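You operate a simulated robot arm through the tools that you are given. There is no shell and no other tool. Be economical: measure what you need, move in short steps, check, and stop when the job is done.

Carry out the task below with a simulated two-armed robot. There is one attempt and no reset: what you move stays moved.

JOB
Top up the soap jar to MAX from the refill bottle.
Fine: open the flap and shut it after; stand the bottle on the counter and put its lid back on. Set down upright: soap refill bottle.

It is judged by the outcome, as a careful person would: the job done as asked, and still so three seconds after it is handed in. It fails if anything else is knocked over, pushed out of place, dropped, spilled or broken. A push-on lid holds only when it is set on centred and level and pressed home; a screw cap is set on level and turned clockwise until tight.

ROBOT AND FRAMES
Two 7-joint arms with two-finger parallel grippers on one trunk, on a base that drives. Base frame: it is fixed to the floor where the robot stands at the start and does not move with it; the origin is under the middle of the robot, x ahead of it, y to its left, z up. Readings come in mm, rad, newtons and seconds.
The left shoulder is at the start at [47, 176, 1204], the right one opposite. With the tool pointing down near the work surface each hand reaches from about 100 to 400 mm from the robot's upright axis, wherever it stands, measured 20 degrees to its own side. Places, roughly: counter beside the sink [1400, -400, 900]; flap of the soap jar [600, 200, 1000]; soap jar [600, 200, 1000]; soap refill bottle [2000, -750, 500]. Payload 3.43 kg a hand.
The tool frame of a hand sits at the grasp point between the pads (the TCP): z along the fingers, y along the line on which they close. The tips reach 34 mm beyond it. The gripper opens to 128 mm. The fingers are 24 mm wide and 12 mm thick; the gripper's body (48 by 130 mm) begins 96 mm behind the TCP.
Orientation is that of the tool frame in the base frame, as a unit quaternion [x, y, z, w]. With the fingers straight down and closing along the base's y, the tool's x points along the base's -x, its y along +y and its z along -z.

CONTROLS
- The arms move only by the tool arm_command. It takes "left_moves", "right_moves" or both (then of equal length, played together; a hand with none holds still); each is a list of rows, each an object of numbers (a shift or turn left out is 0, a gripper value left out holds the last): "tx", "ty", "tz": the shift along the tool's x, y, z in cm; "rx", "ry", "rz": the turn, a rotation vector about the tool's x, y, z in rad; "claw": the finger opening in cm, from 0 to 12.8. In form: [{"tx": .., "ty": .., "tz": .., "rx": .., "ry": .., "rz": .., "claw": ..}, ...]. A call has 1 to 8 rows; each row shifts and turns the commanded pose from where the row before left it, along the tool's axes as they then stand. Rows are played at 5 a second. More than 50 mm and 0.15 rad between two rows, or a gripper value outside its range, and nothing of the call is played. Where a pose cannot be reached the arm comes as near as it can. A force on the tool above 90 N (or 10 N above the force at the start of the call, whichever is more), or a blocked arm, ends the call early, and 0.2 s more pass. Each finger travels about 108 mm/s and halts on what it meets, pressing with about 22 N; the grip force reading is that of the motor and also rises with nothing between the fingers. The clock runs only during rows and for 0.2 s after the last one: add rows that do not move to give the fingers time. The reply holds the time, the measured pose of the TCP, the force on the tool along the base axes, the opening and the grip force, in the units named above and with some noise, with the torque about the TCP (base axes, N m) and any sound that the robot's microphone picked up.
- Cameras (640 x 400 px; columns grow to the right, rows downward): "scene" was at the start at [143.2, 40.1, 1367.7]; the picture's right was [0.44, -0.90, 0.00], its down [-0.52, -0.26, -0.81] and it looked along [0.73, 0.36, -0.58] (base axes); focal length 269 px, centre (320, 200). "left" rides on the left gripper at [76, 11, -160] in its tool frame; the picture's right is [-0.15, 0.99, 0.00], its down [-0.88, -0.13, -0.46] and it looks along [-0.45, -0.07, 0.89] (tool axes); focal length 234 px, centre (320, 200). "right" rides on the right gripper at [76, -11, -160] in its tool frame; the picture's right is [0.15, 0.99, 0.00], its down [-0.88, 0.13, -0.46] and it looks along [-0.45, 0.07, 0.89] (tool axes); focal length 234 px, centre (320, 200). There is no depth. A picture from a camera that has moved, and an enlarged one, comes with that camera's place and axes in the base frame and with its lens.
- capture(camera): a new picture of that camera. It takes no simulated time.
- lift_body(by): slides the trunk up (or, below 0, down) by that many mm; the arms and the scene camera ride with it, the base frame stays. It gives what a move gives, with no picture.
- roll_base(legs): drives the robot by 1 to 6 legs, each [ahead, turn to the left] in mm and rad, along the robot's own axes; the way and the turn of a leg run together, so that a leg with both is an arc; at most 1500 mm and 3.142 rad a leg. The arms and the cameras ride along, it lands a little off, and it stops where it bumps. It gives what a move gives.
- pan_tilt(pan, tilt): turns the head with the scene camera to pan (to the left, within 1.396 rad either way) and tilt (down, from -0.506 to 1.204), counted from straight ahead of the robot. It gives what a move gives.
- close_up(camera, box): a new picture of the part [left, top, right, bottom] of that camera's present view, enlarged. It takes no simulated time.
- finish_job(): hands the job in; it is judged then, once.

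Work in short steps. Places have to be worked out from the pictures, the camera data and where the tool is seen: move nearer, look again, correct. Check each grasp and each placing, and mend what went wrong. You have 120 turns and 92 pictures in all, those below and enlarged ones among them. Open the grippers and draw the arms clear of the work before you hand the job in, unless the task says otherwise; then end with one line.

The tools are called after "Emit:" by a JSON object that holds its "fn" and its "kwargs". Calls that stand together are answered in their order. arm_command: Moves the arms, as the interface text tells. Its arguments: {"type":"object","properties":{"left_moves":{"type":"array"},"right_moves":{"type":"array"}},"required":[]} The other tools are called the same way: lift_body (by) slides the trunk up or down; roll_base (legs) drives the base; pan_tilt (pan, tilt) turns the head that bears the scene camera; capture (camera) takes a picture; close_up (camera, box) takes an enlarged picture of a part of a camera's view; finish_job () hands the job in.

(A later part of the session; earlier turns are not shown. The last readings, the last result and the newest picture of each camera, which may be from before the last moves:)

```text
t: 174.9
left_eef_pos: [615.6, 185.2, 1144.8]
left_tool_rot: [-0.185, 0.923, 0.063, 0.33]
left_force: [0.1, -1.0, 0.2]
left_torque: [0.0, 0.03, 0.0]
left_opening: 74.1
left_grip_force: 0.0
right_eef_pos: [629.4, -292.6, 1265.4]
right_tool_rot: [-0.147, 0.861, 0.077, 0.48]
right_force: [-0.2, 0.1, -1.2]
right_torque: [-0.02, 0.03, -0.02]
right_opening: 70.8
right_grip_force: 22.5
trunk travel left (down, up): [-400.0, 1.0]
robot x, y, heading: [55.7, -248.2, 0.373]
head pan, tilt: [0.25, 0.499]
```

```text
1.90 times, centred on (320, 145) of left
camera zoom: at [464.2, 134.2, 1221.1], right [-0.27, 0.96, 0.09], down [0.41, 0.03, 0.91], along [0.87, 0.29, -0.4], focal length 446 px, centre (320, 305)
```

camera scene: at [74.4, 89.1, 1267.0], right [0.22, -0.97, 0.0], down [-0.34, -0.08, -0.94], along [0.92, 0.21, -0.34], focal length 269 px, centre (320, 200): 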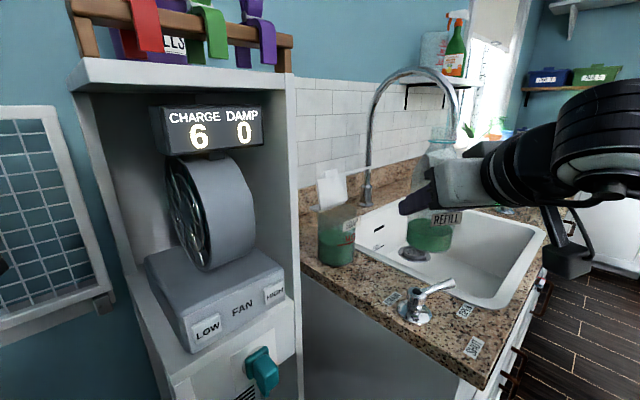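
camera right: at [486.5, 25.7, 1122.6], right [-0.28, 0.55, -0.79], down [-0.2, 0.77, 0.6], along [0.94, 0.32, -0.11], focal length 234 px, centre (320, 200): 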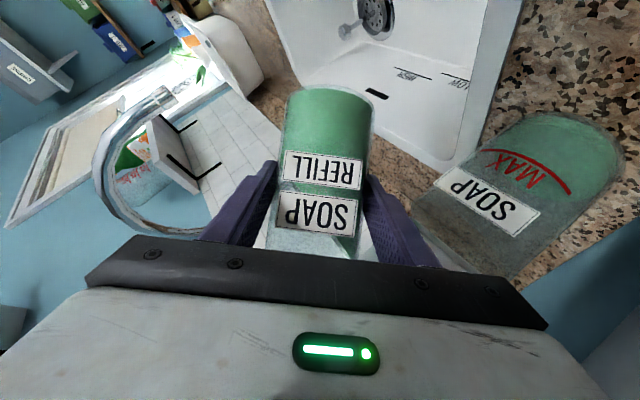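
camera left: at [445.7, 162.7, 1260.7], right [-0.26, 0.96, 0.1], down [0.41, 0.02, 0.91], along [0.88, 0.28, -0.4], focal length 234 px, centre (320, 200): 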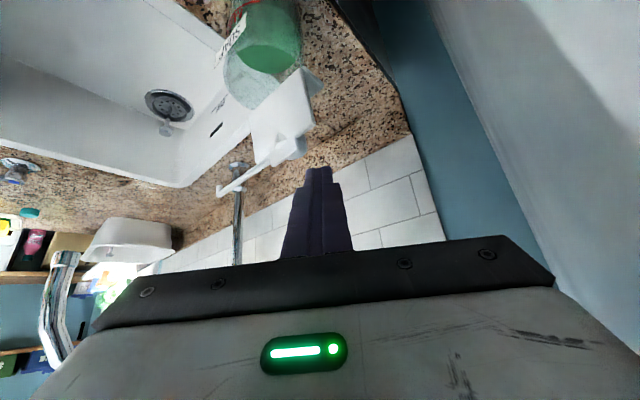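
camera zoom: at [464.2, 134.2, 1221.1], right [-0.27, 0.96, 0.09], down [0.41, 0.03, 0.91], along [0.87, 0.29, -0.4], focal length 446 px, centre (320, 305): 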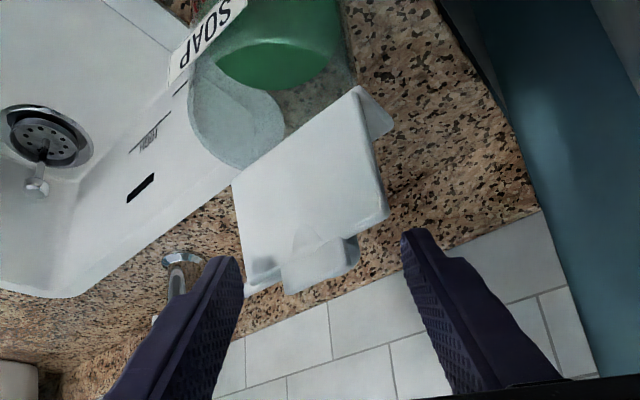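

Left finger is right at the flap's left edge. I close to 58 mm, shift 8 mm right and lower 17 mm so the left finger sits behind the flap.

Emit:
{"fn": "arm_command", "kwargs": {"left_moves": [{"ty": -0.8, "claw": 5.8}, {"tx": -0.4, "tz": 0.35}, {"tx": 0.54, "tz": 0.65}, {"tx": 0.54, "tz": 0.65}, {}]}}

Emit:
{"fn": "close_up", "kwargs": {"camera": "left", "box": [180, 40, 460, 250]}}

```text
t: 176.1
left_eef_pos: [613.7, 180.6, 1143.8]
left_tool_rot: [-0.182, 0.918, 0.064, 0.347]
left_force: [0.7, 3.1, 41.0]
left_torque: [1.53, 0.01, 0.35]
left_opening: 59.1
left_grip_force: 1.3
left hand out of reach, approached as far as the arm can: row 1, 2
right_eef_pos: [623.1, -295.7, 1269.8]
right_tool_rot: [-0.147, 0.86, 0.079, 0.483]
right_force: [-0.5, -0.2, -1.1]
right_torque: [0.02, 0.01, -0.01]
right_opening: 70.4
right_grip_force: 21.9
trunk travel left (down, up): [-400.0, 1.0]
robot x, y, heading: [55.3, -248.0, 0.366]
head pan, tilt: [0.25, 0.499]
```

```text
1.90 times, centred on (320, 145) of left
camera zoom: at [460.0, 129.8, 1214.7], right [-0.27, 0.96, 0.09], down [0.38, 0.02, 0.92], along [0.88, 0.29, -0.37], focal length 446 px, centre (320, 305)
```

zoom: 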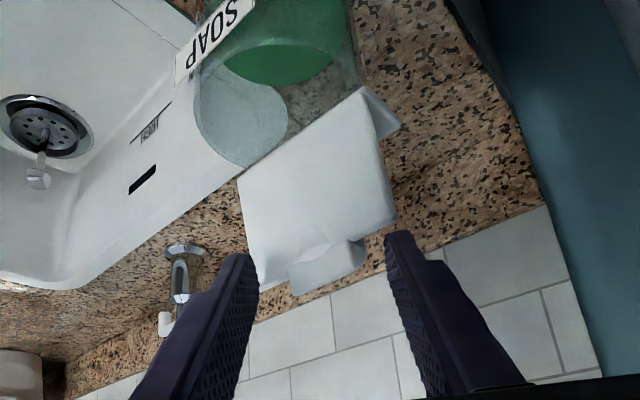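

The left finger is pressing on top of the flap (41 N). Raise 12 mm, then creep forward 20 mm before lowering.

Emit:
{"fn": "arm_command", "kwargs": {"left_moves": [{"tx": -0.75, "tz": -0.95}, {}]}}

Emit:
{"fn": "roll_base", "kwargs": {"legs": [[22, 0]]}}

Emit:
{"fn": "close_up", "kwargs": {"camera": "left", "box": [180, 40, 460, 250]}}

```text
t: 176.7
left_eef_pos: [613.3, 179.4, 1144.3]
left_tool_rot: [-0.183, 0.922, 0.063, 0.335]
left_force: [4.6, 0.4, 19.3]
left_torque: [0.61, -0.17, -0.39]
left_opening: 57.5
left_grip_force: 0.2
right_eef_pos: [627.0, -294.0, 1267.0]
right_tool_rot: [-0.147, 0.86, 0.079, 0.482]
right_force: [-0.2, 0.8, -1.7]
right_torque: [0.03, 0.0, -0.01]
right_opening: 70.8
right_grip_force: 21.7
trunk travel left (down, up): [-400.0, 1.0]
robot x, y, heading: [53.6, -243.9, 0.367]
head pan, tilt: [0.25, 0.499]
```

```text
t: 177.5
left_eef_pos: [633.1, 189.6, 1137.9]
left_tool_rot: [-0.186, 0.923, 0.064, 0.33]
left_force: [-0.5, 0.4, -0.5]
left_torque: [0.01, -0.01, -0.01]
left_opening: 58.3
left_grip_force: 0.1
right_eef_pos: [648.3, -284.8, 1266.0]
right_tool_rot: [-0.147, 0.861, 0.078, 0.481]
right_force: [0.3, -0.3, -1.6]
right_torque: [-0.03, 0.03, -0.01]
right_opening: 70.5
right_grip_force: 22.4
trunk travel left (down, up): [-400.0, 1.0]
robot x, y, heading: [72.6, -240.0, 0.369]
head pan, tilt: [0.25, 0.499]
```

```text
1.90 times, centred on (320, 145) of left
camera zoom: at [482.9, 139.7, 1215.3], right [-0.27, 0.96, 0.09], down [0.41, 0.03, 0.91], along [0.87, 0.29, -0.4], focal length 446 px, centre (320, 305)
```

zoom: 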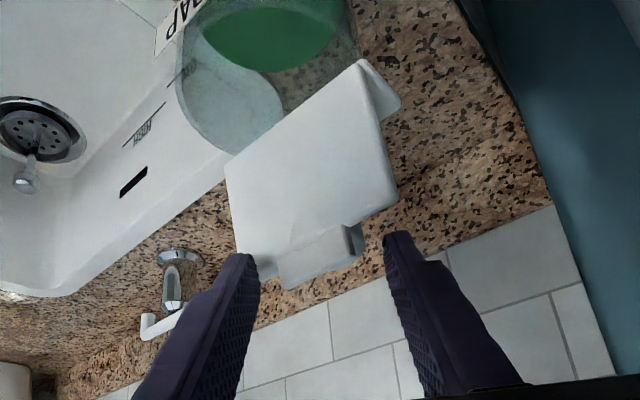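

Now free and the left finger is well behind the flap. Lower 15 mm.

Emit:
{"fn": "arm_command", "kwargs": {"left_moves": [{"tx": 0.48, "tz": 0.58}, {"tx": 0.48, "tz": 0.58}, {}]}}

```text
t: 178.3
left_eef_pos: [632.5, 185.7, 1129.7]
left_tool_rot: [-0.184, 0.921, 0.061, 0.337]
left_force: [-5.7, -6.2, 20.2]
left_torque: [-0.45, -0.69, -0.3]
left_opening: 60.0
left_grip_force: 1.3
right_eef_pos: [644.0, -287.1, 1269.2]
right_tool_rot: [-0.147, 0.86, 0.079, 0.482]
right_force: [-0.2, -0.1, -1.7]
right_torque: [-0.02, 0.02, 0.0]
right_opening: 70.6
right_grip_force: 21.7
trunk travel left (down, up): [-400.0, 1.0]
robot x, y, heading: [73.6, -238.1, 0.37]
head pan, tilt: [0.25, 0.499]
```

Contact is from the right finger touching the flap top. I now pull toward the robot (away from the wall) so the left finger swings the flap forward.

Emit:
{"fn": "arm_command", "kwargs": {"left_moves": [{"tx": 0.55, "ty": -0.54, "tz": -0.63}, {"tx": 0.65, "ty": -0.54, "tz": -0.53}, {"tx": 0.65, "ty": -0.54, "tz": -0.53}, {"tx": 0.65, "ty": -0.54, "tz": -0.53}, {}]}}

Emit:
{"fn": "close_up", "kwargs": {"camera": "left", "box": [180, 40, 460, 250]}}

```text
t: 179.5
left_eef_pos: [611.2, 155.8, 1125.7]
left_tool_rot: [-0.186, 0.923, 0.063, 0.331]
left_force: [0.2, -0.8, 0.4]
left_torque: [0.01, 0.07, 0.02]
left_opening: 57.9
left_grip_force: 0.1
right_eef_pos: [648.1, -284.5, 1265.3]
right_tool_rot: [-0.147, 0.861, 0.078, 0.481]
right_force: [-0.2, 0.0, -0.7]
right_torque: [0.0, -0.01, -0.01]
right_opening: 70.6
right_grip_force: 21.7
trunk travel left (down, up): [-400.0, 1.0]
robot x, y, heading: [77.7, -239.5, 0.363]
head pan, tilt: [0.25, 0.499]
```

```text
1.90 times, centred on (320, 145) of left
camera zoom: at [460.6, 106.8, 1202.5], right [-0.28, 0.96, 0.09], down [0.41, 0.04, 0.91], along [0.87, 0.29, -0.4], focal length 446 px, centre (320, 305)
```

zoom: 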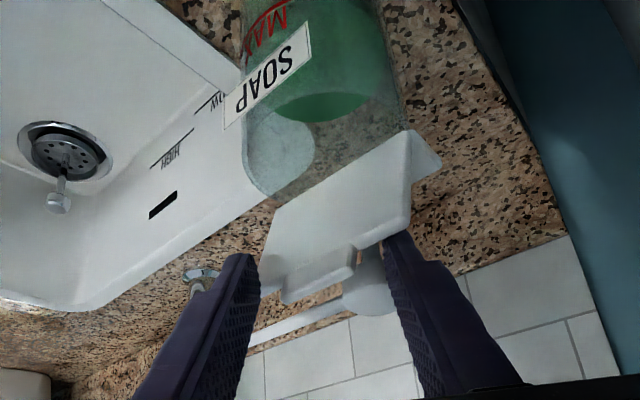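

The left finger is behind the flap and pulling it forward. Continue 48 mm with slight lowering.

Emit:
{"fn": "arm_command", "kwargs": {"left_moves": [{"tx": 0.97, "ty": -0.65, "tz": -0.41}, {"tx": 0.97, "ty": -0.65, "tz": -0.41}, {"tx": 0.97, "ty": -0.65, "tz": -0.41}, {"tx": 0.97, "ty": -0.65, "tz": -0.41}, {}]}}

Emit:
{"fn": "close_up", "kwargs": {"camera": "left", "box": [180, 40, 460, 250]}}

```text
t: 180.7
left_eef_pos: [584.4, 117.7, 1113.7]
left_tool_rot: [-0.184, 0.924, 0.063, 0.33]
left_force: [-0.7, -0.3, 0.9]
left_torque: [0.02, 0.01, -0.01]
left_opening: 58.1
left_grip_force: 0.2
right_eef_pos: [648.0, -285.6, 1266.9]
right_tool_rot: [-0.148, 0.861, 0.078, 0.48]
right_force: [-0.2, -0.7, -1.6]
right_torque: [0.01, -0.01, 0.02]
right_opening: 70.7
right_grip_force: 22.2
trunk travel left (down, up): [-400.0, 1.0]
robot x, y, heading: [71.2, -239.0, 0.367]
head pan, tilt: [0.25, 0.499]
```

```text
1.90 times, centred on (320, 145) of left
camera zoom: at [433.0, 67.8, 1191.4], right [-0.27, 0.96, 0.09], down [0.41, 0.03, 0.91], along [0.87, 0.29, -0.4], focal length 446 px, centre (320, 305)
```

zoom: 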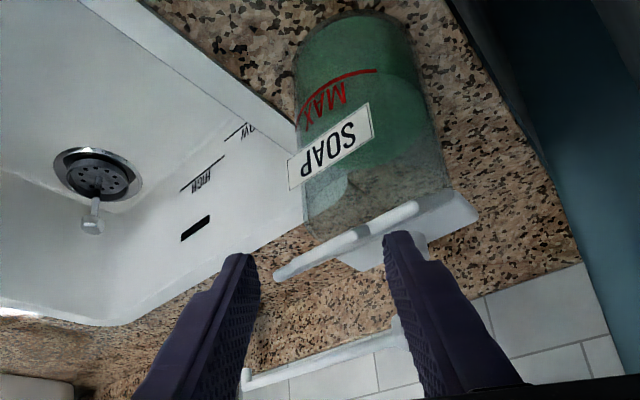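

The flap now leans forward ~40° above closed. I raise, close the fingers, and will press the flap down near its front edge.

Emit:
{"fn": "arm_command", "kwargs": {"left_moves": [{"tx": -1.91, "tz": -2.32}, {"claw": 3}, {"claw": 0}, {}, {}]}}

Emit:
{"fn": "arm_command", "kwargs": {"left_moves": [{"tx": 0.636, "tz": 0.772}, {"tx": 0.636, "tz": 0.772}, {"tx": 0.636, "tz": 0.772}, {"tx": 0.636, "tz": 0.772}, {}]}}

Emit:
{"fn": "close_up", "kwargs": {"camera": "left", "box": [180, 40, 460, 250]}}

```text
t: 181.9
left_eef_pos: [582.8, 118.5, 1143.0]
left_tool_rot: [-0.185, 0.923, 0.062, 0.331]
left_force: [0.7, 0.3, 0.6]
left_torque: [0.0, 0.01, 0.0]
left_opening: 0.2
left_grip_force: 22.4
right_eef_pos: [648.0, -284.6, 1266.3]
right_tool_rot: [-0.148, 0.861, 0.078, 0.481]
right_force: [-0.6, -0.7, -1.2]
right_torque: [0.01, 0.04, 0.03]
right_opening: 70.3
right_grip_force: 22.0
trunk travel left (down, up): [-400.0, 1.0]
robot x, y, heading: [79.1, -240.5, 0.364]
head pan, tilt: [0.25, 0.499]
```

```text
t: 183.1
left_eef_pos: [580.4, 113.2, 1105.4]
left_tool_rot: [-0.183, 0.924, 0.062, 0.33]
left_force: [-20.3, -18.7, 10.8]
left_torque: [-0.46, 0.59, 0.1]
left_opening: 0.2
left_grip_force: 22.1
right_eef_pos: [644.4, -288.7, 1268.0]
right_tool_rot: [-0.147, 0.86, 0.079, 0.482]
right_force: [-0.3, -0.6, -0.4]
right_torque: [0.01, 0.02, 0.02]
right_opening: 70.6
right_grip_force: 21.9
trunk travel left (down, up): [-400.0, 1.0]
robot x, y, heading: [77.3, -237.4, 0.368]
head pan, tilt: [0.25, 0.499]
```

```text
1.90 times, centred on (320, 145) of left
camera zoom: at [428.9, 62.9, 1182.1], right [-0.27, 0.96, 0.09], down [0.41, 0.03, 0.91], along [0.87, 0.28, -0.4], focal length 446 px, centre (320, 305)
```

zoom: 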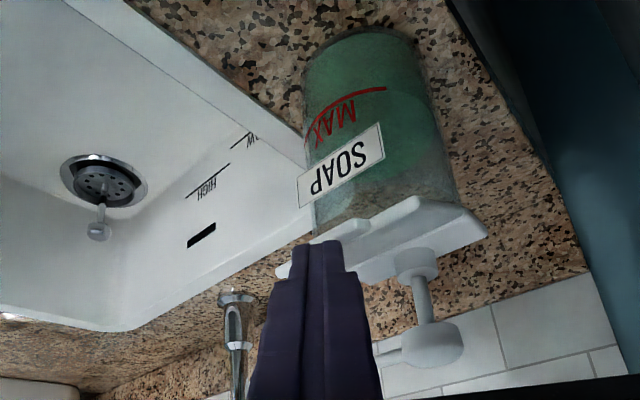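

Force shows the fingertip is against the flap's front edge. I raise 35 mm, move 28 mm toward the wall, then press down.

Emit:
{"fn": "arm_command", "kwargs": {"left_moves": [{"tx": -1.0, "ty": -0.3, "tz": -2.0}, {"tx": -1.3, "tz": -1.55}, {"tx": -0.91, "ty": 0.76, "tz": 0.75}, {"tx": -0.91, "ty": 0.76, "tz": 0.75}, {}]}}

Emit:
{"fn": "close_up", "kwargs": {"camera": "left", "box": [180, 40, 460, 250]}}

```text
t: 184.3
left_eef_pos: [596.3, 135.7, 1144.1]
left_tool_rot: [-0.185, 0.923, 0.063, 0.331]
left_force: [0.4, -0.3, 0.6]
left_torque: [-0.01, -0.03, 0.02]
left_opening: 0.0
left_grip_force: 21.7
right_eef_pos: [648.2, -283.7, 1266.6]
right_tool_rot: [-0.148, 0.861, 0.079, 0.481]
right_force: [0.1, -0.7, -1.3]
right_torque: [0.0, -0.03, 0.03]
right_opening: 70.4
right_grip_force: 22.2
trunk travel left (down, up): [-400.0, 1.0]
robot x, y, heading: [75.6, -240.0, 0.371]
head pan, tilt: [0.25, 0.499]
```

```text
1.90 times, centred on (320, 145) of left
camera zoom: at [445.6, 86.2, 1221.0], right [-0.27, 0.96, 0.09], down [0.41, 0.03, 0.91], along [0.87, 0.29, -0.4], focal length 446 px, centre (320, 305)
```

zoom: 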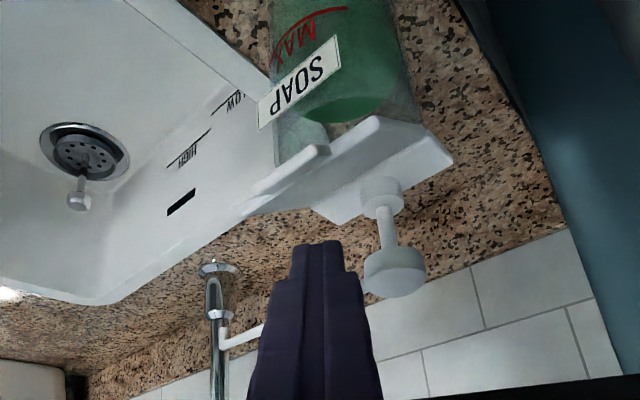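

Flap is nearly shut but slightly raised; fingertip is above its middle. Press down gently until contact.

Emit:
{"fn": "arm_command", "kwargs": {"left_moves": [{"tx": 0.636, "tz": 0.772}, {"tx": 0.636, "tz": 0.772}, {"tx": 0.636, "tz": 0.772}, {"tx": 0.636, "tz": 0.772}, {"tx": 0.636, "tz": 0.772}, {"tx": 0.636, "tz": 0.772}, {"tx": 0.4, "tz": 0.5}, {}]}}

Emit:
{"fn": "close_up", "kwargs": {"camera": "left", "box": [180, 40, 460, 250]}}

```text
t: 186.1
left_eef_pos: [596.3, 133.7, 1079.3]
left_tool_rot: [-0.185, 0.923, 0.064, 0.33]
left_force: [0.9, -0.9, -0.2]
left_torque: [0.01, -0.02, 0.0]
left_opening: 0.1
left_grip_force: 21.7
right_eef_pos: [648.5, -284.0, 1267.4]
right_tool_rot: [-0.148, 0.861, 0.078, 0.481]
right_force: [-0.1, 0.9, -0.8]
right_torque: [0.0, -0.01, 0.01]
right_opening: 70.5
right_grip_force: 21.7
trunk travel left (down, up): [-400.0, 1.0]
robot x, y, heading: [74.5, -237.5, 0.368]
head pan, tilt: [0.25, 0.499]
```

```text
1.90 times, centred on (320, 145) of left
camera zoom: at [444.7, 84.5, 1155.6], right [-0.27, 0.96, 0.09], down [0.41, 0.03, 0.91], along [0.87, 0.29, -0.4], focal length 446 px, centre (320, 305)
```

zoom: 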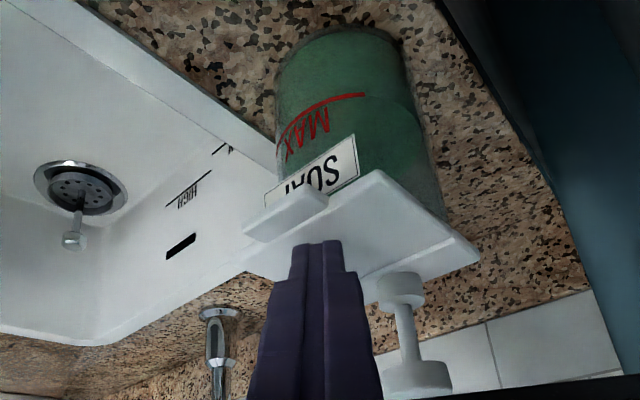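

The flap now lies flat. A small further press to confirm it's fully down.

Emit:
{"fn": "arm_command", "kwargs": {"left_moves": [{"tx": 0.32, "tz": 0.39}, {"tx": 0.32, "tz": 0.39}, {}]}}

```text
t: 186.9
left_eef_pos: [596.9, 135.5, 1075.9]
left_tool_rot: [-0.186, 0.921, 0.064, 0.336]
left_force: [0.4, 1.9, 25.0]
left_torque: [0.19, -0.31, 0.31]
left_opening: 0.0
left_grip_force: 21.7
right_eef_pos: [646.3, -285.3, 1268.4]
right_tool_rot: [-0.147, 0.861, 0.078, 0.481]
right_force: [0.4, -0.8, -1.1]
right_torque: [0.01, 0.0, 0.01]
right_opening: 70.5
right_grip_force: 22.0
trunk travel left (down, up): [-400.0, 1.0]
robot x, y, heading: [75.1, -243.7, 0.369]
head pan, tilt: [0.25, 0.499]
```

Flap is firmly shut (25 N at the stop). I raise the left hand, back off, and drive along the counter to the lid.

Emit:
{"fn": "arm_command", "kwargs": {"left_moves": [{"tx": -3.0, "tz": -3.7}, {"tx": -3.0, "tz": -3.7}, {}]}}

Emit:
{"fn": "roll_base", "kwargs": {"legs": [[-230, 0], [0, -0.97], [1231, 0]]}}

Emit:
{"fn": "roll_base", "kwargs": {"legs": [[0, 1.55]]}}

Emit:
{"fn": "pan_tilt", "kwargs": {"pan": 0.0, "tilt": 0.65}}

Emit:
{"fn": "capture", "kwargs": {"camera": "scene"}}

```text
t: 187.7
left_eef_pos: [596.3, 134.3, 1164.0]
left_tool_rot: [-0.185, 0.924, 0.063, 0.33]
left_force: [0.2, 0.4, 0.1]
left_torque: [0.0, 0.05, -0.01]
left_opening: 0.1
left_grip_force: 22.2
right_eef_pos: [647.7, -284.1, 1266.6]
right_tool_rot: [-0.148, 0.861, 0.078, 0.481]
right_force: [-1.2, 0.7, -0.8]
right_torque: [-0.01, 0.01, -0.02]
right_opening: 70.7
right_grip_force: 21.9
trunk travel left (down, up): [-400.0, 1.0]
robot x, y, heading: [73.7, -241.2, 0.368]
head pan, tilt: [0.25, 0.499]
```

```text
t: 197.6
left_eef_pos: [1501.2, -1179.4, 1164.6]
left_tool_rot: [0.25, 0.908, -0.092, 0.323]
left_force: [-0.1, 0.0, -0.5]
left_torque: [-0.02, 0.0, 0.0]
left_opening: 0.3
left_grip_force: 22.1
right_eef_pos: [1194.3, -1469.3, 1266.8]
right_tool_rot: [0.256, 0.835, -0.147, 0.464]
right_force: [0.3, 0.3, -1.1]
right_torque: [0.0, 0.01, 0.03]
right_opening: 70.3
right_grip_force: 22.2
trunk travel left (down, up): [-400.0, 1.0]
robot x, y, heading: [888.3, -982.7, -0.563]
head pan, tilt: [0.25, 0.499]
```

```text
t: 201.8
left_eef_pos: [1087.1, -372.3, 1164.0]
left_tool_rot: [-0.464, 0.819, 0.164, 0.294]
left_force: [-1.1, -0.6, 0.6]
left_torque: [0.02, 0.01, 0.02]
left_opening: 0.0
left_grip_force: 21.3
right_eef_pos: [1377.8, -678.3, 1267.0]
right_tool_rot: [-0.408, 0.772, 0.225, 0.433]
right_force: [-1.3, 0.6, -1.1]
right_torque: [-0.02, 0.04, 0.0]
right_opening: 70.4
right_grip_force: 21.8
trunk travel left (down, up): [-400.0, 1.0]
robot x, y, heading: [893.7, -983.8, 1.001]
head pan, tilt: [0.25, 0.499]
```

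```text
t: 202.6
left_eef_pos: [1086.6, -371.9, 1164.4]
left_tool_rot: [-0.464, 0.819, 0.163, 0.294]
left_force: [0.0, -0.5, 0.3]
left_torque: [-0.01, 0.0, -0.03]
left_opening: 0.0
left_grip_force: 22.5
right_eef_pos: [1377.2, -678.6, 1267.0]
right_tool_rot: [-0.409, 0.772, 0.224, 0.432]
right_force: [0.5, 0.2, -1.5]
right_torque: [-0.03, 0.01, 0.02]
right_opening: 70.5
right_grip_force: 21.9
trunk travel left (down, up): [-400.0, 1.0]
robot x, y, heading: [890.3, -979.7, 0.998]
head pan, tilt: [0.0, 0.649]
```

```text
6 pictures are left
camera scene: at [972.8, -848.0, 1390.0], right [0.84, -0.54, 0.0], down [-0.32, -0.51, -0.8], along [0.43, 0.67, -0.6], focal length 269 px, centre (320, 200)
```

scene: 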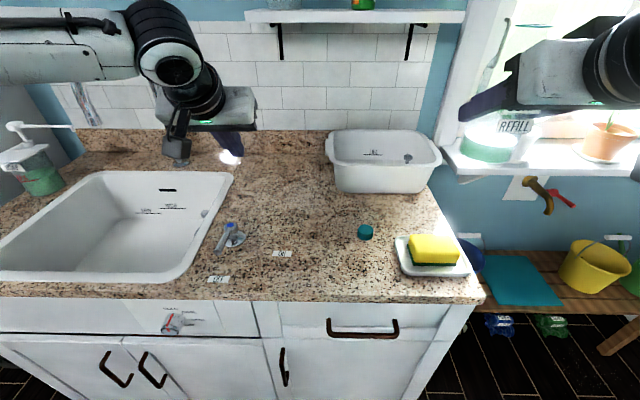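

The flap is shut (seen at left). Few pictures remain, so I take one tight enlargement of the lid.

Emit:
{"fn": "close_up", "kwargs": {"camera": "scene", "box": [345, 215, 393, 245]}}

```text
13.33 times, centred on (369, 230) of scene
camera zoom: at [972.8, -848.0, 1390.0], right [0.84, -0.54, 0.0], down [-0.32, -0.51, -0.8], along [0.43, 0.67, -0.6], focal length 3581 px, centre (-333, -200)
```

zoom: 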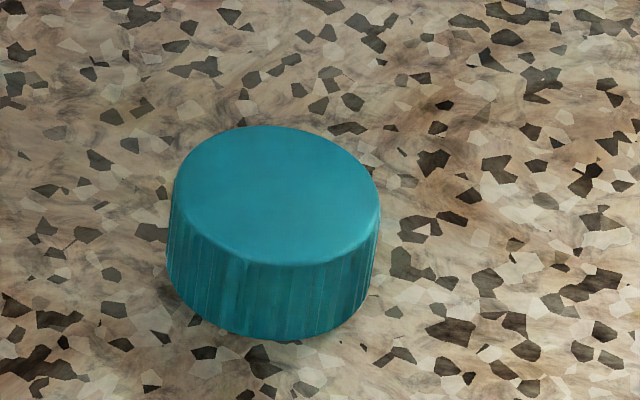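

The lid is a ribbed screw-type cap, ~40 mm wide, 18 mm tall, at ≈(1326,-502). I'll handle it with fingers pointing straight down: first draw the left hand in and point it down.

Emit:
{"fn": "arm_command", "kwargs": {"left_moves": [{"tx": 3.09, "tz": -2.54}, {"tx": 3.09, "tz": -2.54}, {"tx": 3.09, "tz": -2.54}, {"ry": 0.15}, {"ry": 0.15}, {"ry": 0.15}, {"ry": 0.15}, {"ry": 0.088}]}}

Emit:
{"fn": "lift_body", "kwargs": {"by": -180}}

Emit:
{"fn": "roll_base", "kwargs": {"legs": [[0, -0.03], [115, 0]]}}

```text
t: 204.4
left_eef_pos: [1017.7, -474.7, 1162.1]
left_tool_rot: [-0.492, 0.87, 0.008, 0.022]
left_force: [0.2, 0.5, 0.0]
left_torque: [-0.05, 0.02, 0.01]
left_opening: 0.0
left_grip_force: 21.7
left hand out of reach, approached as far as the arm can: row 7, 8
right_eef_pos: [1378.4, -678.0, 1265.5]
right_tool_rot: [-0.41, 0.772, 0.224, 0.432]
right_force: [0.6, 0.6, -2.2]
right_torque: [-0.03, -0.01, -0.03]
right_opening: 70.3
right_grip_force: 22.1
trunk travel left (down, up): [-400.0, 1.0]
robot x, y, heading: [888.9, -982.6, 1.002]
head pan, tilt: [0.0, 0.649]
```

```text
t: 206.4
left_eef_pos: [1016.2, -477.3, 983.2]
left_tool_rot: [-0.492, 0.87, 0.009, 0.023]
left_force: [-0.7, -0.6, -0.2]
left_torque: [0.01, -0.01, -0.03]
left_opening: 0.3
left_grip_force: 22.1
right_eef_pos: [1377.8, -679.3, 1087.3]
right_tool_rot: [-0.409, 0.772, 0.224, 0.432]
right_force: [0.5, -0.5, -2.2]
right_torque: [-0.01, 0.02, -0.02]
right_opening: 70.5
right_grip_force: 21.6
trunk travel left (down, up): [-220.0, 181.0]
robot x, y, heading: [889.8, -982.1, 0.999]
head pan, tilt: [0.0, 0.649]
```

```text
t: 208.0
left_eef_pos: [1096.6, -382.8, 983.0]
left_tool_rot: [-0.48, 0.877, 0.009, 0.022]
left_force: [-0.2, 0.3, -0.5]
left_torque: [-0.03, 0.01, -0.02]
left_opening: 0.0
left_grip_force: 21.9
right_eef_pos: [1451.4, -597.0, 1086.2]
right_tool_rot: [-0.397, 0.778, 0.218, 0.436]
right_force: [0.1, 0.3, -1.3]
right_torque: [-0.01, 0.02, 0.03]
right_opening: 70.6
right_grip_force: 22.4
trunk travel left (down, up): [-220.0, 181.0]
robot x, y, heading: [954.8, -888.5, 0.974]
head pan, tilt: [0.0, 0.649]
```

Left hand points straight down at z 983. I raise 3 cm, then move it right 257 mm and forward 30 mm over the lid.

Emit:
{"fn": "arm_command", "kwargs": {"left_moves": [{"tz": -3, "claw": 2}, {"ty": -4.3, "tx": -0.5, "claw": 4}, {"ty": -4.3, "tx": -0.5, "claw": 7}, {"ty": -4.3, "tx": -0.5}, {"ty": -4.3, "tx": -0.5}, {"ty": -4.3, "tx": -0.5}, {"ty": -4.2, "tx": -0.5}, {}]}}

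```text
t: 209.8
left_eef_pos: [1093.7, -471.6, 976.5]
left_tool_rot: [-0.48, 0.877, 0.009, 0.024]
left_force: [0.0, 1.6, -0.8]
left_torque: [0.01, 0.01, 0.01]
left_opening: 69.9
left_grip_force: 0.0
left hand out of reach, approached as far as the arm can: row 1, 2, 3, 4, 5, 6, 7
right_eef_pos: [1451.7, -597.6, 1087.4]
right_tool_rot: [-0.398, 0.778, 0.218, 0.435]
right_force: [0.6, 0.5, -2.2]
right_torque: [0.0, 0.03, 0.02]
right_opening: 70.3
right_grip_force: 22.2
trunk travel left (down, up): [-220.0, 181.0]
robot x, y, heading: [951.8, -884.0, 0.974]
head pan, tilt: [0.0, 0.649]
```

Fingers-down reach is best with the target to the hand's own side, so I shift the base to the right (t≈1175 along the counter) so that lid and work spot lie to the left; trunk up first for clearance.

Emit:
{"fn": "lift_body", "kwargs": {"by": 100}}

Emit:
{"fn": "roll_base", "kwargs": {"legs": [[-120, 0], [0, -1.03], [273, 0], [0, 1.02]]}}

```text
t: 211.1
left_eef_pos: [1094.5, -470.0, 1076.4]
left_tool_rot: [-0.48, 0.877, 0.008, 0.025]
left_force: [-0.5, 0.3, 0.7]
left_torque: [0.0, 0.0, -0.04]
left_opening: 70.2
left_grip_force: 0.2
right_eef_pos: [1450.7, -597.6, 1186.2]
right_tool_rot: [-0.398, 0.778, 0.218, 0.436]
right_force: [0.2, 0.0, -2.4]
right_torque: [0.0, 0.02, 0.02]
right_opening: 70.6
right_grip_force: 21.6
trunk travel left (down, up): [-320.0, 81.0]
robot x, y, heading: [958.2, -887.2, 0.973]
head pan, tilt: [0.0, 0.649]
```

```text
t: 219.1
left_eef_pos: [1303.2, -582.2, 1076.0]
left_tool_rot: [-0.481, 0.876, 0.008, 0.024]
left_force: [0.2, -0.9, 0.4]
left_torque: [-0.01, 0.0, 0.01]
left_opening: 70.0
left_grip_force: 0.1
right_eef_pos: [1661.4, -707.8, 1187.7]
right_tool_rot: [-0.399, 0.777, 0.218, 0.435]
right_force: [-0.3, -0.3, -1.4]
right_torque: [-0.04, -0.01, -0.03]
right_opening: 70.5
right_grip_force: 21.8
trunk travel left (down, up): [-320.0, 81.0]
robot x, y, heading: [1165.8, -994.0, 0.978]
head pan, tilt: [0.0, 0.649]
```

Base is placed. Move the left hand over the lid estimate and lower the trunk, then look with the left camera.

Emit:
{"fn": "arm_command", "kwargs": {"left_moves": [{"tx": -2.6, "ty": 0.9}, {"tx": -2.6, "ty": 0.9}, {"tx": -2.7, "ty": 0.8}, {}]}}

Emit:
{"fn": "lift_body", "kwargs": {"by": -100}}

Emit:
{"fn": "capture", "kwargs": {"camera": "left"}}

```text
t: 220.1
left_eef_pos: [1308.1, -529.5, 1081.0]
left_tool_rot: [-0.481, 0.876, 0.007, 0.026]
left_force: [0.2, 0.1, -0.2]
left_torque: [-0.03, -0.01, 0.02]
left_opening: 70.0
left_grip_force: 0.1
left hand out of reach, approached as far as the arm can: row 2, 3
right_eef_pos: [1661.0, -708.6, 1186.8]
right_tool_rot: [-0.399, 0.777, 0.219, 0.435]
right_force: [0.5, 0.5, -2.4]
right_torque: [-0.02, 0.0, 0.02]
right_opening: 70.5
right_grip_force: 22.2
trunk travel left (down, up): [-320.0, 81.0]
robot x, y, heading: [1168.4, -999.3, 0.978]
head pan, tilt: [0.0, 0.649]
```

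```text
t: 221.4
left_eef_pos: [1309.8, -531.1, 981.9]
left_tool_rot: [-0.481, 0.876, 0.008, 0.026]
left_force: [-0.4, 0.6, -0.2]
left_torque: [0.01, -0.01, 0.01]
left_opening: 70.1
left_grip_force: 0.1
right_eef_pos: [1661.4, -708.7, 1087.9]
right_tool_rot: [-0.399, 0.777, 0.219, 0.436]
right_force: [-0.2, -0.2, -1.0]
right_torque: [-0.01, -0.01, -0.01]
right_opening: 70.4
right_grip_force: 22.1
trunk travel left (down, up): [-220.0, 181.0]
robot x, y, heading: [1166.6, -1005.4, 0.982]
head pan, tilt: [0.0, 0.649]
```

```text
4 pictures are left
camera left: at [1253.7, -593.3, 1138.2], right [-0.76, 0.65, 0.0], down [0.56, 0.66, 0.5], along [0.33, 0.38, -0.86], focal length 234 px, centre (320, 200)
```

left: 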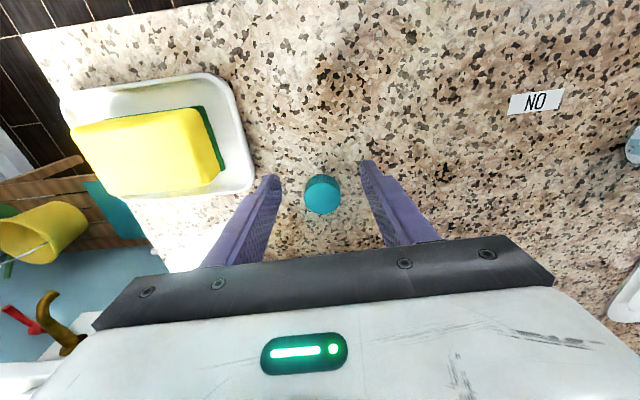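

The lid is centred between the fingers, ~37 mm further ahead at (1332,-501). I creep the base forward 36 mm.

Emit:
{"fn": "roll_base", "kwargs": {"legs": [[36, 0]]}}

```text
t: 222.3
left_eef_pos: [1329.2, -498.9, 981.8]
left_tool_rot: [-0.481, 0.876, 0.006, 0.024]
left_force: [0.1, 0.5, -0.4]
left_torque: [0.0, 0.04, 0.04]
left_opening: 70.0
left_grip_force: 0.0
right_eef_pos: [1682.3, -678.7, 1087.1]
right_tool_rot: [-0.399, 0.776, 0.22, 0.436]
right_force: [0.3, -0.4, -1.7]
right_torque: [0.01, 0.02, 0.02]
right_opening: 70.3
right_grip_force: 22.3
trunk travel left (down, up): [-220.0, 181.0]
robot x, y, heading: [1185.0, -969.3, 0.973]
head pan, tilt: [0.0, 0.649]
```

TCP is over the lid. I pre-rotate the wrist counter-clockwise (to leave a long clockwise stroke), watching reach.

Emit:
{"fn": "arm_command", "kwargs": {"left_moves": [{"rz": -0.15}, {"rz": -0.15}, {"rz": -0.15}, {"rz": -0.15}, {"rz": -0.15}, {"rz": -0.15}, {"rz": -0.15}, {"rz": -0.15}]}}

```text
t: 224.1
left_eef_pos: [1329.0, -498.3, 981.6]
left_tool_rot: [0.892, -0.45, 0.009, -0.025]
left_force: [0.3, 0.2, -0.5]
left_torque: [0.01, 0.0, -0.01]
left_opening: 70.1
left_grip_force: 0.0
right_eef_pos: [1681.2, -678.0, 1086.4]
right_tool_rot: [-0.4, 0.777, 0.22, 0.434]
right_force: [-0.1, -0.6, -1.4]
right_torque: [-0.04, -0.04, -0.02]
right_opening: 70.0
right_grip_force: 22.1
trunk travel left (down, up): [-220.0, 181.0]
robot x, y, heading: [1184.7, -970.7, 0.978]
head pan, tilt: [0.0, 0.649]
```

Rotation is fine; add another −0.6 and descend 30 mm onto the lid, then close.

Emit:
{"fn": "arm_command", "kwargs": {"left_moves": [{"rz": -0.15}, {"rz": -0.15}, {"rz": -0.15}, {"rz": -0.15}, {"tz": 1.5}, {"tz": 1.4}, {}]}}

Emit:
{"fn": "arm_command", "kwargs": {"left_moves": [{"claw": 5}, {"claw": 3.5}, {"claw": 3}, {}]}}

```text
t: 225.7
left_eef_pos: [1329.1, -496.4, 953.4]
left_tool_rot: [0.985, -0.169, 0.016, -0.022]
left_force: [0.3, -0.6, -0.4]
left_torque: [0.0, 0.01, -0.03]
left_opening: 70.1
left_grip_force: 0.1
right_eef_pos: [1682.1, -678.9, 1087.0]
right_tool_rot: [-0.399, 0.777, 0.219, 0.435]
right_force: [0.5, 0.5, -1.5]
right_torque: [-0.04, 0.04, 0.0]
right_opening: 70.5
right_grip_force: 21.8
trunk travel left (down, up): [-220.0, 181.0]
robot x, y, heading: [1185.0, -967.3, 0.976]
head pan, tilt: [0.0, 0.649]
```

```text
t: 226.7
left_eef_pos: [1328.9, -497.6, 953.0]
left_tool_rot: [0.985, -0.168, 0.016, -0.023]
left_force: [-0.4, 0.1, 0.4]
left_torque: [0.01, 0.02, 0.01]
left_opening: 35.5
left_grip_force: 21.8
right_eef_pos: [1682.7, -678.5, 1086.2]
right_tool_rot: [-0.399, 0.777, 0.22, 0.435]
right_force: [-0.9, -0.2, -1.3]
right_torque: [0.0, 0.04, -0.02]
right_opening: 70.3
right_grip_force: 22.3
trunk travel left (down, up): [-220.0, 181.0]
robot x, y, heading: [1180.3, -966.6, 0.982]
head pan, tilt: [0.0, 0.649]
```

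The lid is gripped (35.5 mm). I lift it 80 mm and carry it left out of the way of the bottle.

Emit:
{"fn": "arm_command", "kwargs": {"left_moves": [{"tz": -4}, {"tz": -4}, {"tx": -3.6, "ty": -0.93}, {"tx": -3.6, "ty": -0.93}, {"tx": -3.6, "ty": -0.93}, {"tx": -3.6, "ty": -0.93}, {}]}}

Emit:
{"fn": "arm_command", "kwargs": {"right_moves": [{"rx": -0.079, "rz": -0.127}, {"ty": 4, "rx": -0.079, "rz": -0.127}, {"ty": 4}, {"ty": 4}, {"ty": 4}, {}]}}

```text
t: 228.3
left_eef_pos: [1194.5, -419.6, 1022.5]
left_tool_rot: [0.985, -0.167, 0.017, -0.022]
left_force: [0.0, 0.3, 1.0]
left_torque: [-0.05, 0.05, 0.01]
left_opening: 35.5
left_grip_force: 22.6
left hand out of reach, approached as far as the arm can: row 2
right_eef_pos: [1682.3, -679.0, 1086.3]
right_tool_rot: [-0.399, 0.777, 0.219, 0.435]
right_force: [0.5, 0.0, -2.7]
right_torque: [0.0, 0.01, 0.02]
right_opening: 70.1
right_grip_force: 21.9
trunk travel left (down, up): [-220.0, 181.0]
robot x, y, heading: [1187.0, -968.3, 0.974]
head pan, tilt: [0.0, 0.649]
```

```text
t: 229.7
left_eef_pos: [1194.6, -421.4, 1023.2]
left_tool_rot: [0.986, -0.167, 0.016, -0.022]
left_force: [0.7, 1.0, 0.7]
left_torque: [0.0, 0.0, -0.02]
left_opening: 35.6
left_grip_force: 22.2
right_eef_pos: [1537.1, -615.8, 1066.9]
right_tool_rot: [-0.527, 0.7, 0.222, 0.427]
right_force: [0.5, 1.0, -1.8]
right_torque: [-0.01, 0.06, 0.01]
right_opening: 70.2
right_grip_force: 22.3
trunk travel left (down, up): [-220.0, 181.0]
robot x, y, heading: [1189.4, -969.3, 0.98]
head pan, tilt: [0.0, 0.649]
```

I mixed two components of the yaw, tilting the bottle 7°; I correct it to level, add proper inward yaw, and re-check.

Emit:
{"fn": "arm_command", "kwargs": {"right_moves": [{"rx": -0.069, "ry": -0.018, "rz": 0.1125}, {"rx": -0.127, "rz": -0.079}, {"rx": -0.127, "rz": -0.079}, {"rx": -0.127, "rz": -0.079}, {}]}}

```text
t: 230.9
left_eef_pos: [1195.3, -421.3, 1023.4]
left_tool_rot: [0.985, -0.168, 0.016, -0.022]
left_force: [-0.4, -0.1, 0.0]
left_torque: [0.0, -0.01, 0.0]
left_opening: 35.6
left_grip_force: 21.5
right_eef_pos: [1535.1, -616.9, 1067.4]
right_tool_rot: [0.647, -0.588, -0.357, -0.329]
right_force: [1.1, 0.0, -1.7]
right_torque: [0.01, -0.01, 0.01]
right_opening: 70.4
right_grip_force: 21.6
trunk travel left (down, up): [-220.0, 181.0]
robot x, y, heading: [1188.4, -970.1, 0.978]
head pan, tilt: [0.0, 0.649]
```

Bottle level again, hand yawed +0.68 inward. Now carry it over to the free spot at about (1310,-543).

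Emit:
{"fn": "arm_command", "kwargs": {"right_moves": [{"tx": -0.825, "ty": 3.63, "tz": 1.33}, {"tx": -0.825, "ty": 3.63, "tz": 1.33}, {"tx": -0.825, "ty": 3.63, "tz": 1.33}, {"tx": -0.825, "ty": 3.63, "tz": 1.33}, {"tx": -0.825, "ty": 3.63, "tz": 1.33}, {"tx": -0.825, "ty": 3.63, "tz": 1.33}, {}]}}

```text
t: 232.5
left_eef_pos: [1193.8, -421.0, 1022.7]
left_tool_rot: [0.985, -0.168, 0.016, -0.023]
left_force: [0.3, 0.3, -0.1]
left_torque: [-0.02, -0.01, 0.0]
left_opening: 35.3
left_grip_force: 21.9
right_eef_pos: [1312.2, -544.7, 1065.9]
right_tool_rot: [0.646, -0.59, -0.355, -0.329]
right_force: [0.2, 0.8, -2.1]
right_torque: [-0.02, -0.04, 0.03]
right_opening: 70.2
right_grip_force: 21.9
trunk travel left (down, up): [-220.0, 181.0]
robot x, y, heading: [1186.4, -969.8, 0.982]
head pan, tilt: [0.0, 0.649]
```

In position. Lower 75 mm, then slowly until the counter is felt.

Emit:
{"fn": "arm_command", "kwargs": {"right_moves": [{"tx": 2.12, "tz": 1.32}, {"tx": 2.12, "tz": 1.32}, {"tx": 2.12, "tz": 1.32}, {}]}}

Emit:
{"fn": "arm_command", "kwargs": {"right_moves": [{"tx": 0.34, "tz": 0.21}, {"tx": 0.34, "tz": 0.21}, {"tx": 0.34, "tz": 0.21}, {}]}}

```text
t: 233.5
left_eef_pos: [1194.9, -420.1, 1022.4]
left_tool_rot: [0.985, -0.168, 0.016, -0.023]
left_force: [0.0, -0.3, -0.3]
left_torque: [0.0, -0.02, 0.01]
left_opening: 35.5
left_grip_force: 21.9
right_eef_pos: [1311.8, -544.6, 991.0]
right_tool_rot: [0.647, -0.588, -0.357, -0.329]
right_force: [0.7, -0.1, -1.7]
right_torque: [-0.02, 0.0, 0.01]
right_opening: 70.4
right_grip_force: 22.4
trunk travel left (down, up): [-220.0, 181.0]
robot x, y, heading: [1188.2, -970.7, 0.976]
head pan, tilt: [0.0, 0.649]
```

```text
t: 234.5
left_eef_pos: [1194.3, -421.0, 1023.8]
left_tool_rot: [0.985, -0.169, 0.015, -0.022]
left_force: [-0.8, -0.2, 0.7]
left_torque: [0.03, 0.0, 0.02]
left_opening: 35.4
left_grip_force: 22.0
right_eef_pos: [1311.3, -545.8, 981.0]
right_tool_rot: [0.645, -0.587, -0.359, -0.332]
right_force: [3.6, -1.2, 19.4]
right_torque: [0.5, -0.18, -0.32]
right_opening: 70.2
right_grip_force: 21.9
trunk travel left (down, up): [-220.0, 181.0]
robot x, y, heading: [1186.4, -968.4, 0.978]
head pan, tilt: [0.0, 0.649]
```

Bottle is standing on the counter (contact at TCP z≈983). I take an enlarged scene view to locate its mouth precisely.

Emit:
{"fn": "close_up", "kwargs": {"camera": "scene", "box": [100, 40, 340, 190]}}

```text
2.67 times, centred on (220, 115) of scene
camera zoom: at [1272.6, -838.1, 1210.4], right [0.83, -0.56, 0.0], down [-0.34, -0.5, -0.8], along [0.45, 0.66, -0.6], focal length 716 px, centre (587, 427)
```

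zoom: 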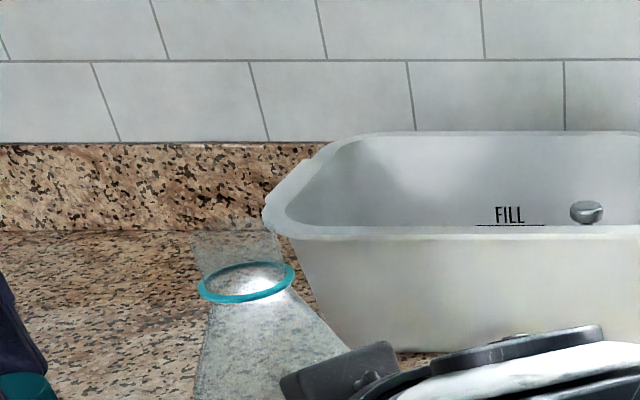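

Mouth is about (1311,-530), z≈1097. To give the left hand height, I raise the trunk 150 mm and lower the right arm again to stand the bottle back at the same spot.

Emit:
{"fn": "lift_body", "kwargs": {"by": 150}}

Emit:
{"fn": "arm_command", "kwargs": {"right_moves": [{"tx": 2.54, "tz": 1.58}, {"tx": 2.54, "tz": 1.58}, {"tx": 2.54, "tz": 1.58}, {"tx": 2.54, "tz": 1.58}, {"tx": 1.27, "tz": 0.79}, {"tx": 0.5, "tz": 0.31}, {}]}}

```text
t: 236.2
left_eef_pos: [1194.2, -420.7, 1172.3]
left_tool_rot: [0.985, -0.168, 0.015, -0.022]
left_force: [-0.7, 1.2, -0.5]
left_torque: [-0.01, 0.01, 0.03]
left_opening: 35.6
left_grip_force: 21.8
right_eef_pos: [1310.9, -543.8, 1128.9]
right_tool_rot: [0.646, -0.588, -0.357, -0.33]
right_force: [0.5, -0.4, -0.9]
right_torque: [-0.02, 0.0, 0.02]
right_opening: 69.9
right_grip_force: 22.1
trunk travel left (down, up): [-370.0, 31.0]
robot x, y, heading: [1186.4, -967.4, 0.977]
head pan, tilt: [0.0, 0.649]
```

```text
t: 237.8
left_eef_pos: [1194.4, -421.0, 1173.9]
left_tool_rot: [0.985, -0.168, 0.016, -0.023]
left_force: [-0.1, -0.5, -0.4]
left_torque: [0.0, -0.01, 0.01]
left_opening: 35.4
left_grip_force: 21.7
right_eef_pos: [1312.8, -545.3, 987.9]
right_tool_rot: [0.647, -0.588, -0.357, -0.329]
right_force: [-0.4, -0.4, -1.1]
right_torque: [-0.03, -0.02, 0.01]
right_opening: 70.2
right_grip_force: 22.2
trunk travel left (down, up): [-370.0, 31.0]
robot x, y, heading: [1187.0, -965.8, 0.975]
head pan, tilt: [0.0, 0.649]
```

Finish lowering the bottle by 5 mm, and bring the lid above the mouth.

Emit:
{"fn": "arm_command", "kwargs": {"left_moves": [{}, {"tx": 3.7, "ty": 1.65}, {"tx": 3.7, "ty": 1.65}, {"tx": 3.7, "ty": 1.65}, {"tx": 3.7, "ty": 1.65}, {}], "right_moves": [{"tx": 0.38, "tz": 0.24}, {}, {}, {}, {}, {}]}}

Emit:
{"fn": "capture", "kwargs": {"camera": "left"}}

```text
t: 239.2
left_eef_pos: [1309.7, -533.7, 1173.0]
left_tool_rot: [0.986, -0.167, 0.016, -0.022]
left_force: [0.4, 0.4, 0.0]
left_torque: [0.02, 0.01, 0.0]
left_opening: 35.5
left_grip_force: 21.8
right_eef_pos: [1312.1, -544.6, 983.4]
right_tool_rot: [0.647, -0.588, -0.357, -0.329]
right_force: [-0.5, 0.5, -2.2]
right_torque: [-0.03, 0.01, -0.02]
right_opening: 69.9
right_grip_force: 22.2
trunk travel left (down, up): [-370.0, 31.0]
robot x, y, heading: [1185.2, -967.9, 0.977]
head pan, tilt: [0.0, 0.649]
```

```text
2 pictures are left
camera left: at [1373.0, -574.7, 1334.7], right [-0.46, -0.88, -0.05], down [-0.81, 0.4, 0.44], along [-0.37, 0.25, -0.9], focal length 234 px, centre (320, 200)
```

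left: 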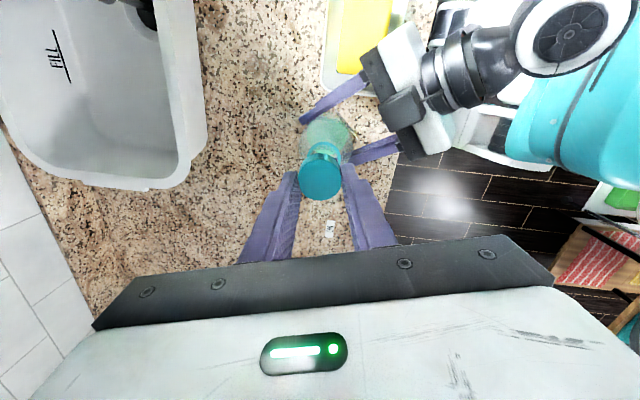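

Lid and neck nearly align: the neck ring is offset (−2,+3) mm from the lid. I apply that shift and lower 30 mm straight down, then feel for contact.

Emit:
{"fn": "arm_command", "kwargs": {"left_moves": [{"tx": -0.29, "ty": -0.22}, {"tx": -0.036, "ty": 0.077, "tz": 1.5}, {"tx": -0.036, "ty": 0.077, "tz": 1.5}, {}]}}

Emit:
{"fn": "arm_command", "kwargs": {"left_moves": [{"tx": -0.01, "ty": 0.02, "tz": 0.4}, {"tx": -0.01, "ty": 0.02, "tz": 0.4}, {"tx": -0.01, "ty": 0.02, "tz": 0.4}, {}]}}

```text
t: 240.2
left_eef_pos: [1309.9, -529.1, 1142.4]
left_tool_rot: [0.985, -0.168, 0.016, -0.022]
left_force: [-1.8, 0.5, 5.0]
left_torque: [-0.11, 0.04, -0.03]
left_opening: 35.5
left_grip_force: 22.0
right_eef_pos: [1312.3, -544.9, 983.3]
right_tool_rot: [0.647, -0.589, -0.356, -0.329]
right_force: [1.0, 0.9, -6.7]
right_torque: [-0.07, 0.11, 0.0]
right_opening: 69.9
right_grip_force: 21.9
trunk travel left (down, up): [-370.0, 31.0]
robot x, y, heading: [1188.6, -969.1, 0.979]
head pan, tilt: [0.0, 0.649]
```

```text
t: 241.2
left_eef_pos: [1310.9, -531.4, 1133.1]
left_tool_rot: [0.985, -0.168, 0.018, -0.023]
left_force: [-0.5, -2.6, 31.6]
left_torque: [-0.42, 0.09, -0.04]
left_opening: 36.9
left_grip_force: 22.2
right_eef_pos: [1313.3, -545.1, 981.5]
right_tool_rot: [0.649, -0.588, -0.355, -0.327]
right_force: [1.9, 3.6, -19.3]
right_torque: [-0.23, -0.09, -0.07]
right_opening: 70.0
right_grip_force: 22.3
trunk travel left (down, up): [-370.0, 31.0]
robot x, y, heading: [1187.7, -967.0, 0.978]
head pan, tilt: [0.0, 0.649]
```

The lid sits on the neck with ~30 N. Now turn clockwise about the lid's centre (compensating its 4 mm offset).

Emit:
{"fn": "arm_command", "kwargs": {"left_moves": [{"ty": -0.065, "rx": -0.0036, "ry": 0.0076, "rz": 0.145}, {"ty": -0.065, "rx": -0.0036, "ry": 0.0076, "rz": 0.145}, {"ty": -0.065, "rx": -0.0036, "ry": 0.0076, "rz": 0.145}, {"ty": -0.065, "rx": -0.0036, "ry": 0.0076, "rz": 0.145}, {"ty": -0.065, "rx": -0.0036, "ry": 0.0076, "rz": 0.145}, {"ty": -0.065, "rx": -0.0036, "ry": 0.0076, "rz": 0.145}, {"ty": -0.065, "rx": -0.0036, "ry": 0.0076, "rz": 0.145}, {"ty": -0.065, "rx": -0.0036, "ry": 0.0076, "rz": 0.145}]}}

```text
t: 243.0
left_eef_pos: [1314.1, -527.6, 1133.6]
left_tool_rot: [0.731, -0.682, 0.029, -0.011]
left_force: [6.0, -8.6, 26.8]
left_torque: [-0.57, 0.27, 0.33]
left_opening: 36.3
left_grip_force: 22.2
right_eef_pos: [1311.4, -545.0, 986.0]
right_tool_rot: [0.647, -0.587, -0.358, -0.33]
right_force: [-7.5, 12.6, -9.1]
right_torque: [-0.43, -0.44, -0.14]
right_opening: 70.1
right_grip_force: 21.8
trunk travel left (down, up): [-370.0, 31.0]
robot x, y, heading: [1185.0, -966.9, 0.979]
head pan, tilt: [0.0, 0.649]
```

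Torque resistance appears (0.33 N·m). I trim the lateral load by 1.5 mm and keep turning.

Emit:
{"fn": "arm_command", "kwargs": {"left_moves": [{"tx": 0.13, "ty": -0.14, "rx": -0.0036, "ry": 0.0076, "rz": 0.145}, {"ty": -0.065, "rx": -0.0036, "ry": 0.0076, "rz": 0.145}, {"ty": -0.065, "rx": -0.0036, "ry": 0.0076, "rz": 0.145}, {"ty": -0.065, "rx": -0.0036, "ry": 0.0076, "rz": 0.145}, {"ty": -0.065, "rx": -0.0036, "ry": 0.0076, "rz": 0.145}, {"ty": -0.065, "rx": -0.0036, "ry": 0.0076, "rz": 0.145}, {"ty": -0.065, "rx": -0.0036, "ry": 0.0076, "rz": 0.145}, {"ty": -0.065, "rx": -0.0036, "ry": 0.0076, "rz": 0.145}]}}

```text
t: 244.8
left_eef_pos: [1318.5, -530.2, 1133.5]
left_tool_rot: [-0.236, 0.971, -0.031, -0.007]
left_force: [-2.6, -9.7, 20.5]
left_torque: [-0.2, 0.37, 0.18]
left_opening: 35.7
left_grip_force: 21.7
right_eef_pos: [1312.0, -545.1, 987.0]
right_tool_rot: [0.645, -0.588, -0.357, -0.332]
right_force: [-1.2, 14.6, 9.9]
right_torque: [0.17, 0.48, -0.11]
right_opening: 70.3
right_grip_force: 22.2
trunk travel left (down, up): [-370.0, 31.0]
robot x, y, heading: [1183.8, -972.1, 0.978]
head pan, tilt: [0.0, 0.649]
```

The thread appears to draw (bottle rises slightly against the hand). Continue turning while following downward.

Emit:
{"fn": "arm_command", "kwargs": {"left_moves": [{"tx": 0.07, "ty": -0.17, "tz": 0.06, "rx": -0.0036, "ry": 0.0076, "rz": 0.145}, {"ty": -0.065, "tz": 0.06, "rx": -0.0036, "ry": 0.0076, "rz": 0.145}, {"ty": -0.065, "tz": 0.05, "rx": -0.0036, "ry": 0.0076, "rz": 0.145}, {"ty": -0.065, "tz": 0.05, "rx": -0.0036, "ry": 0.0076, "rz": 0.145}, {"ty": -0.065, "tz": 0.05, "rx": -0.0036, "ry": 0.0076, "rz": 0.145}, {"ty": -0.065, "tz": 0.05, "rx": -0.0036, "ry": 0.0076, "rz": 0.145}, {"ty": -0.065, "tz": 0.05, "rx": -0.0036, "ry": 0.0076, "rz": 0.145}, {"ty": -0.065, "tz": 0.05, "rx": -0.0036, "ry": 0.0076, "rz": 0.145}]}}

```text
t: 246.6
left_eef_pos: [1301.8, -518.9, 1151.7]
left_tool_rot: [0.335, 0.942, -0.022, -0.02]
left_force: [-1.3, -0.4, -0.1]
left_torque: [0.01, 0.02, 0.03]
left_opening: 35.7
left_grip_force: 21.7
left hand out of reach, approached as far as the arm can: row 2, 4
right_eef_pos: [1310.9, -545.6, 984.4]
right_tool_rot: [0.647, -0.588, -0.357, -0.33]
right_force: [0.7, -2.3, 15.0]
right_torque: [0.34, 0.01, -0.02]
right_opening: 69.8
right_grip_force: 21.8
trunk travel left (down, up): [-370.0, 31.0]
robot x, y, heading: [1185.3, -968.8, 0.979]
head pan, tilt: [0.0, 0.649]
```

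The hand hit its roll limit and came up with the lid still in it, so there was no thread engagement — it's a push-on lid. I turn the wrist back to a comfortable roll, raised, before setting it on again.

Emit:
{"fn": "arm_command", "kwargs": {"left_moves": [{"tz": -0.8, "rx": 0.0036, "ry": -0.0076, "rz": -0.145}, {"tz": -0.8, "rx": 0.0036, "ry": -0.0076, "rz": -0.145}, {"rx": 0.0036, "ry": -0.0076, "rz": -0.145}, {"rx": 0.0036, "ry": -0.0076, "rz": -0.145}, {"rx": 0.0036, "ry": -0.0076, "rz": -0.145}, {"rx": 0.0036, "ry": -0.0076, "rz": -0.145}, {"rx": 0.0036, "ry": -0.0076, "rz": -0.145}, {"rx": 0.0036, "ry": -0.0076, "rz": -0.145}]}}

Emit:
{"fn": "arm_command", "kwargs": {"left_moves": [{"rx": 0.0036, "ry": -0.0076, "rz": -0.145}, {"rx": 0.0036, "ry": -0.0076, "rz": -0.145}, {"rx": 0.0036, "ry": -0.0076, "rz": -0.145}, {"rx": 0.0036, "ry": -0.0076, "rz": -0.145}, {"rx": 0.0036, "ry": -0.0076, "rz": -0.145}, {"rx": 0.0036, "ry": -0.0076, "rz": -0.145}, {"rx": 0.0036, "ry": -0.0076, "rz": -0.145}, {"rx": 0.0036, "ry": -0.0076, "rz": -0.145}]}}

```text
t: 248.4
left_eef_pos: [1301.0, -515.8, 1168.8]
left_tool_rot: [-0.238, 0.971, -0.029, -0.007]
left_force: [1.0, 0.2, -0.1]
left_torque: [0.03, -0.04, -0.04]
left_opening: 35.5
left_grip_force: 22.2
left hand out of reach, approached as far as the arm can: row 1
right_eef_pos: [1311.7, -545.7, 983.7]
right_tool_rot: [0.647, -0.588, -0.357, -0.329]
right_force: [-0.8, -2.2, 12.6]
right_torque: [0.28, 0.07, 0.05]
right_opening: 70.2
right_grip_force: 22.0
trunk travel left (down, up): [-370.0, 31.0]
robot x, y, heading: [1187.4, -965.8, 0.975]
head pan, tilt: [0.0, 0.649]
```

```text
t: 250.2
left_eef_pos: [1301.5, -515.4, 1168.3]
left_tool_rot: [0.733, -0.68, 0.028, -0.009]
left_force: [-0.1, -0.1, -0.5]
left_torque: [0.02, 0.01, 0.01]
left_opening: 35.6
left_grip_force: 21.7
right_eef_pos: [1312.5, -544.1, 983.6]
right_tool_rot: [0.647, -0.588, -0.356, -0.329]
right_force: [-0.1, -2.3, 8.5]
right_torque: [0.21, 0.07, 0.02]
right_opening: 69.9
right_grip_force: 22.3
trunk travel left (down, up): [-370.0, 31.0]
robot x, y, heading: [1186.6, -967.7, 0.981]
head pan, tilt: [0.0, 0.649]
```

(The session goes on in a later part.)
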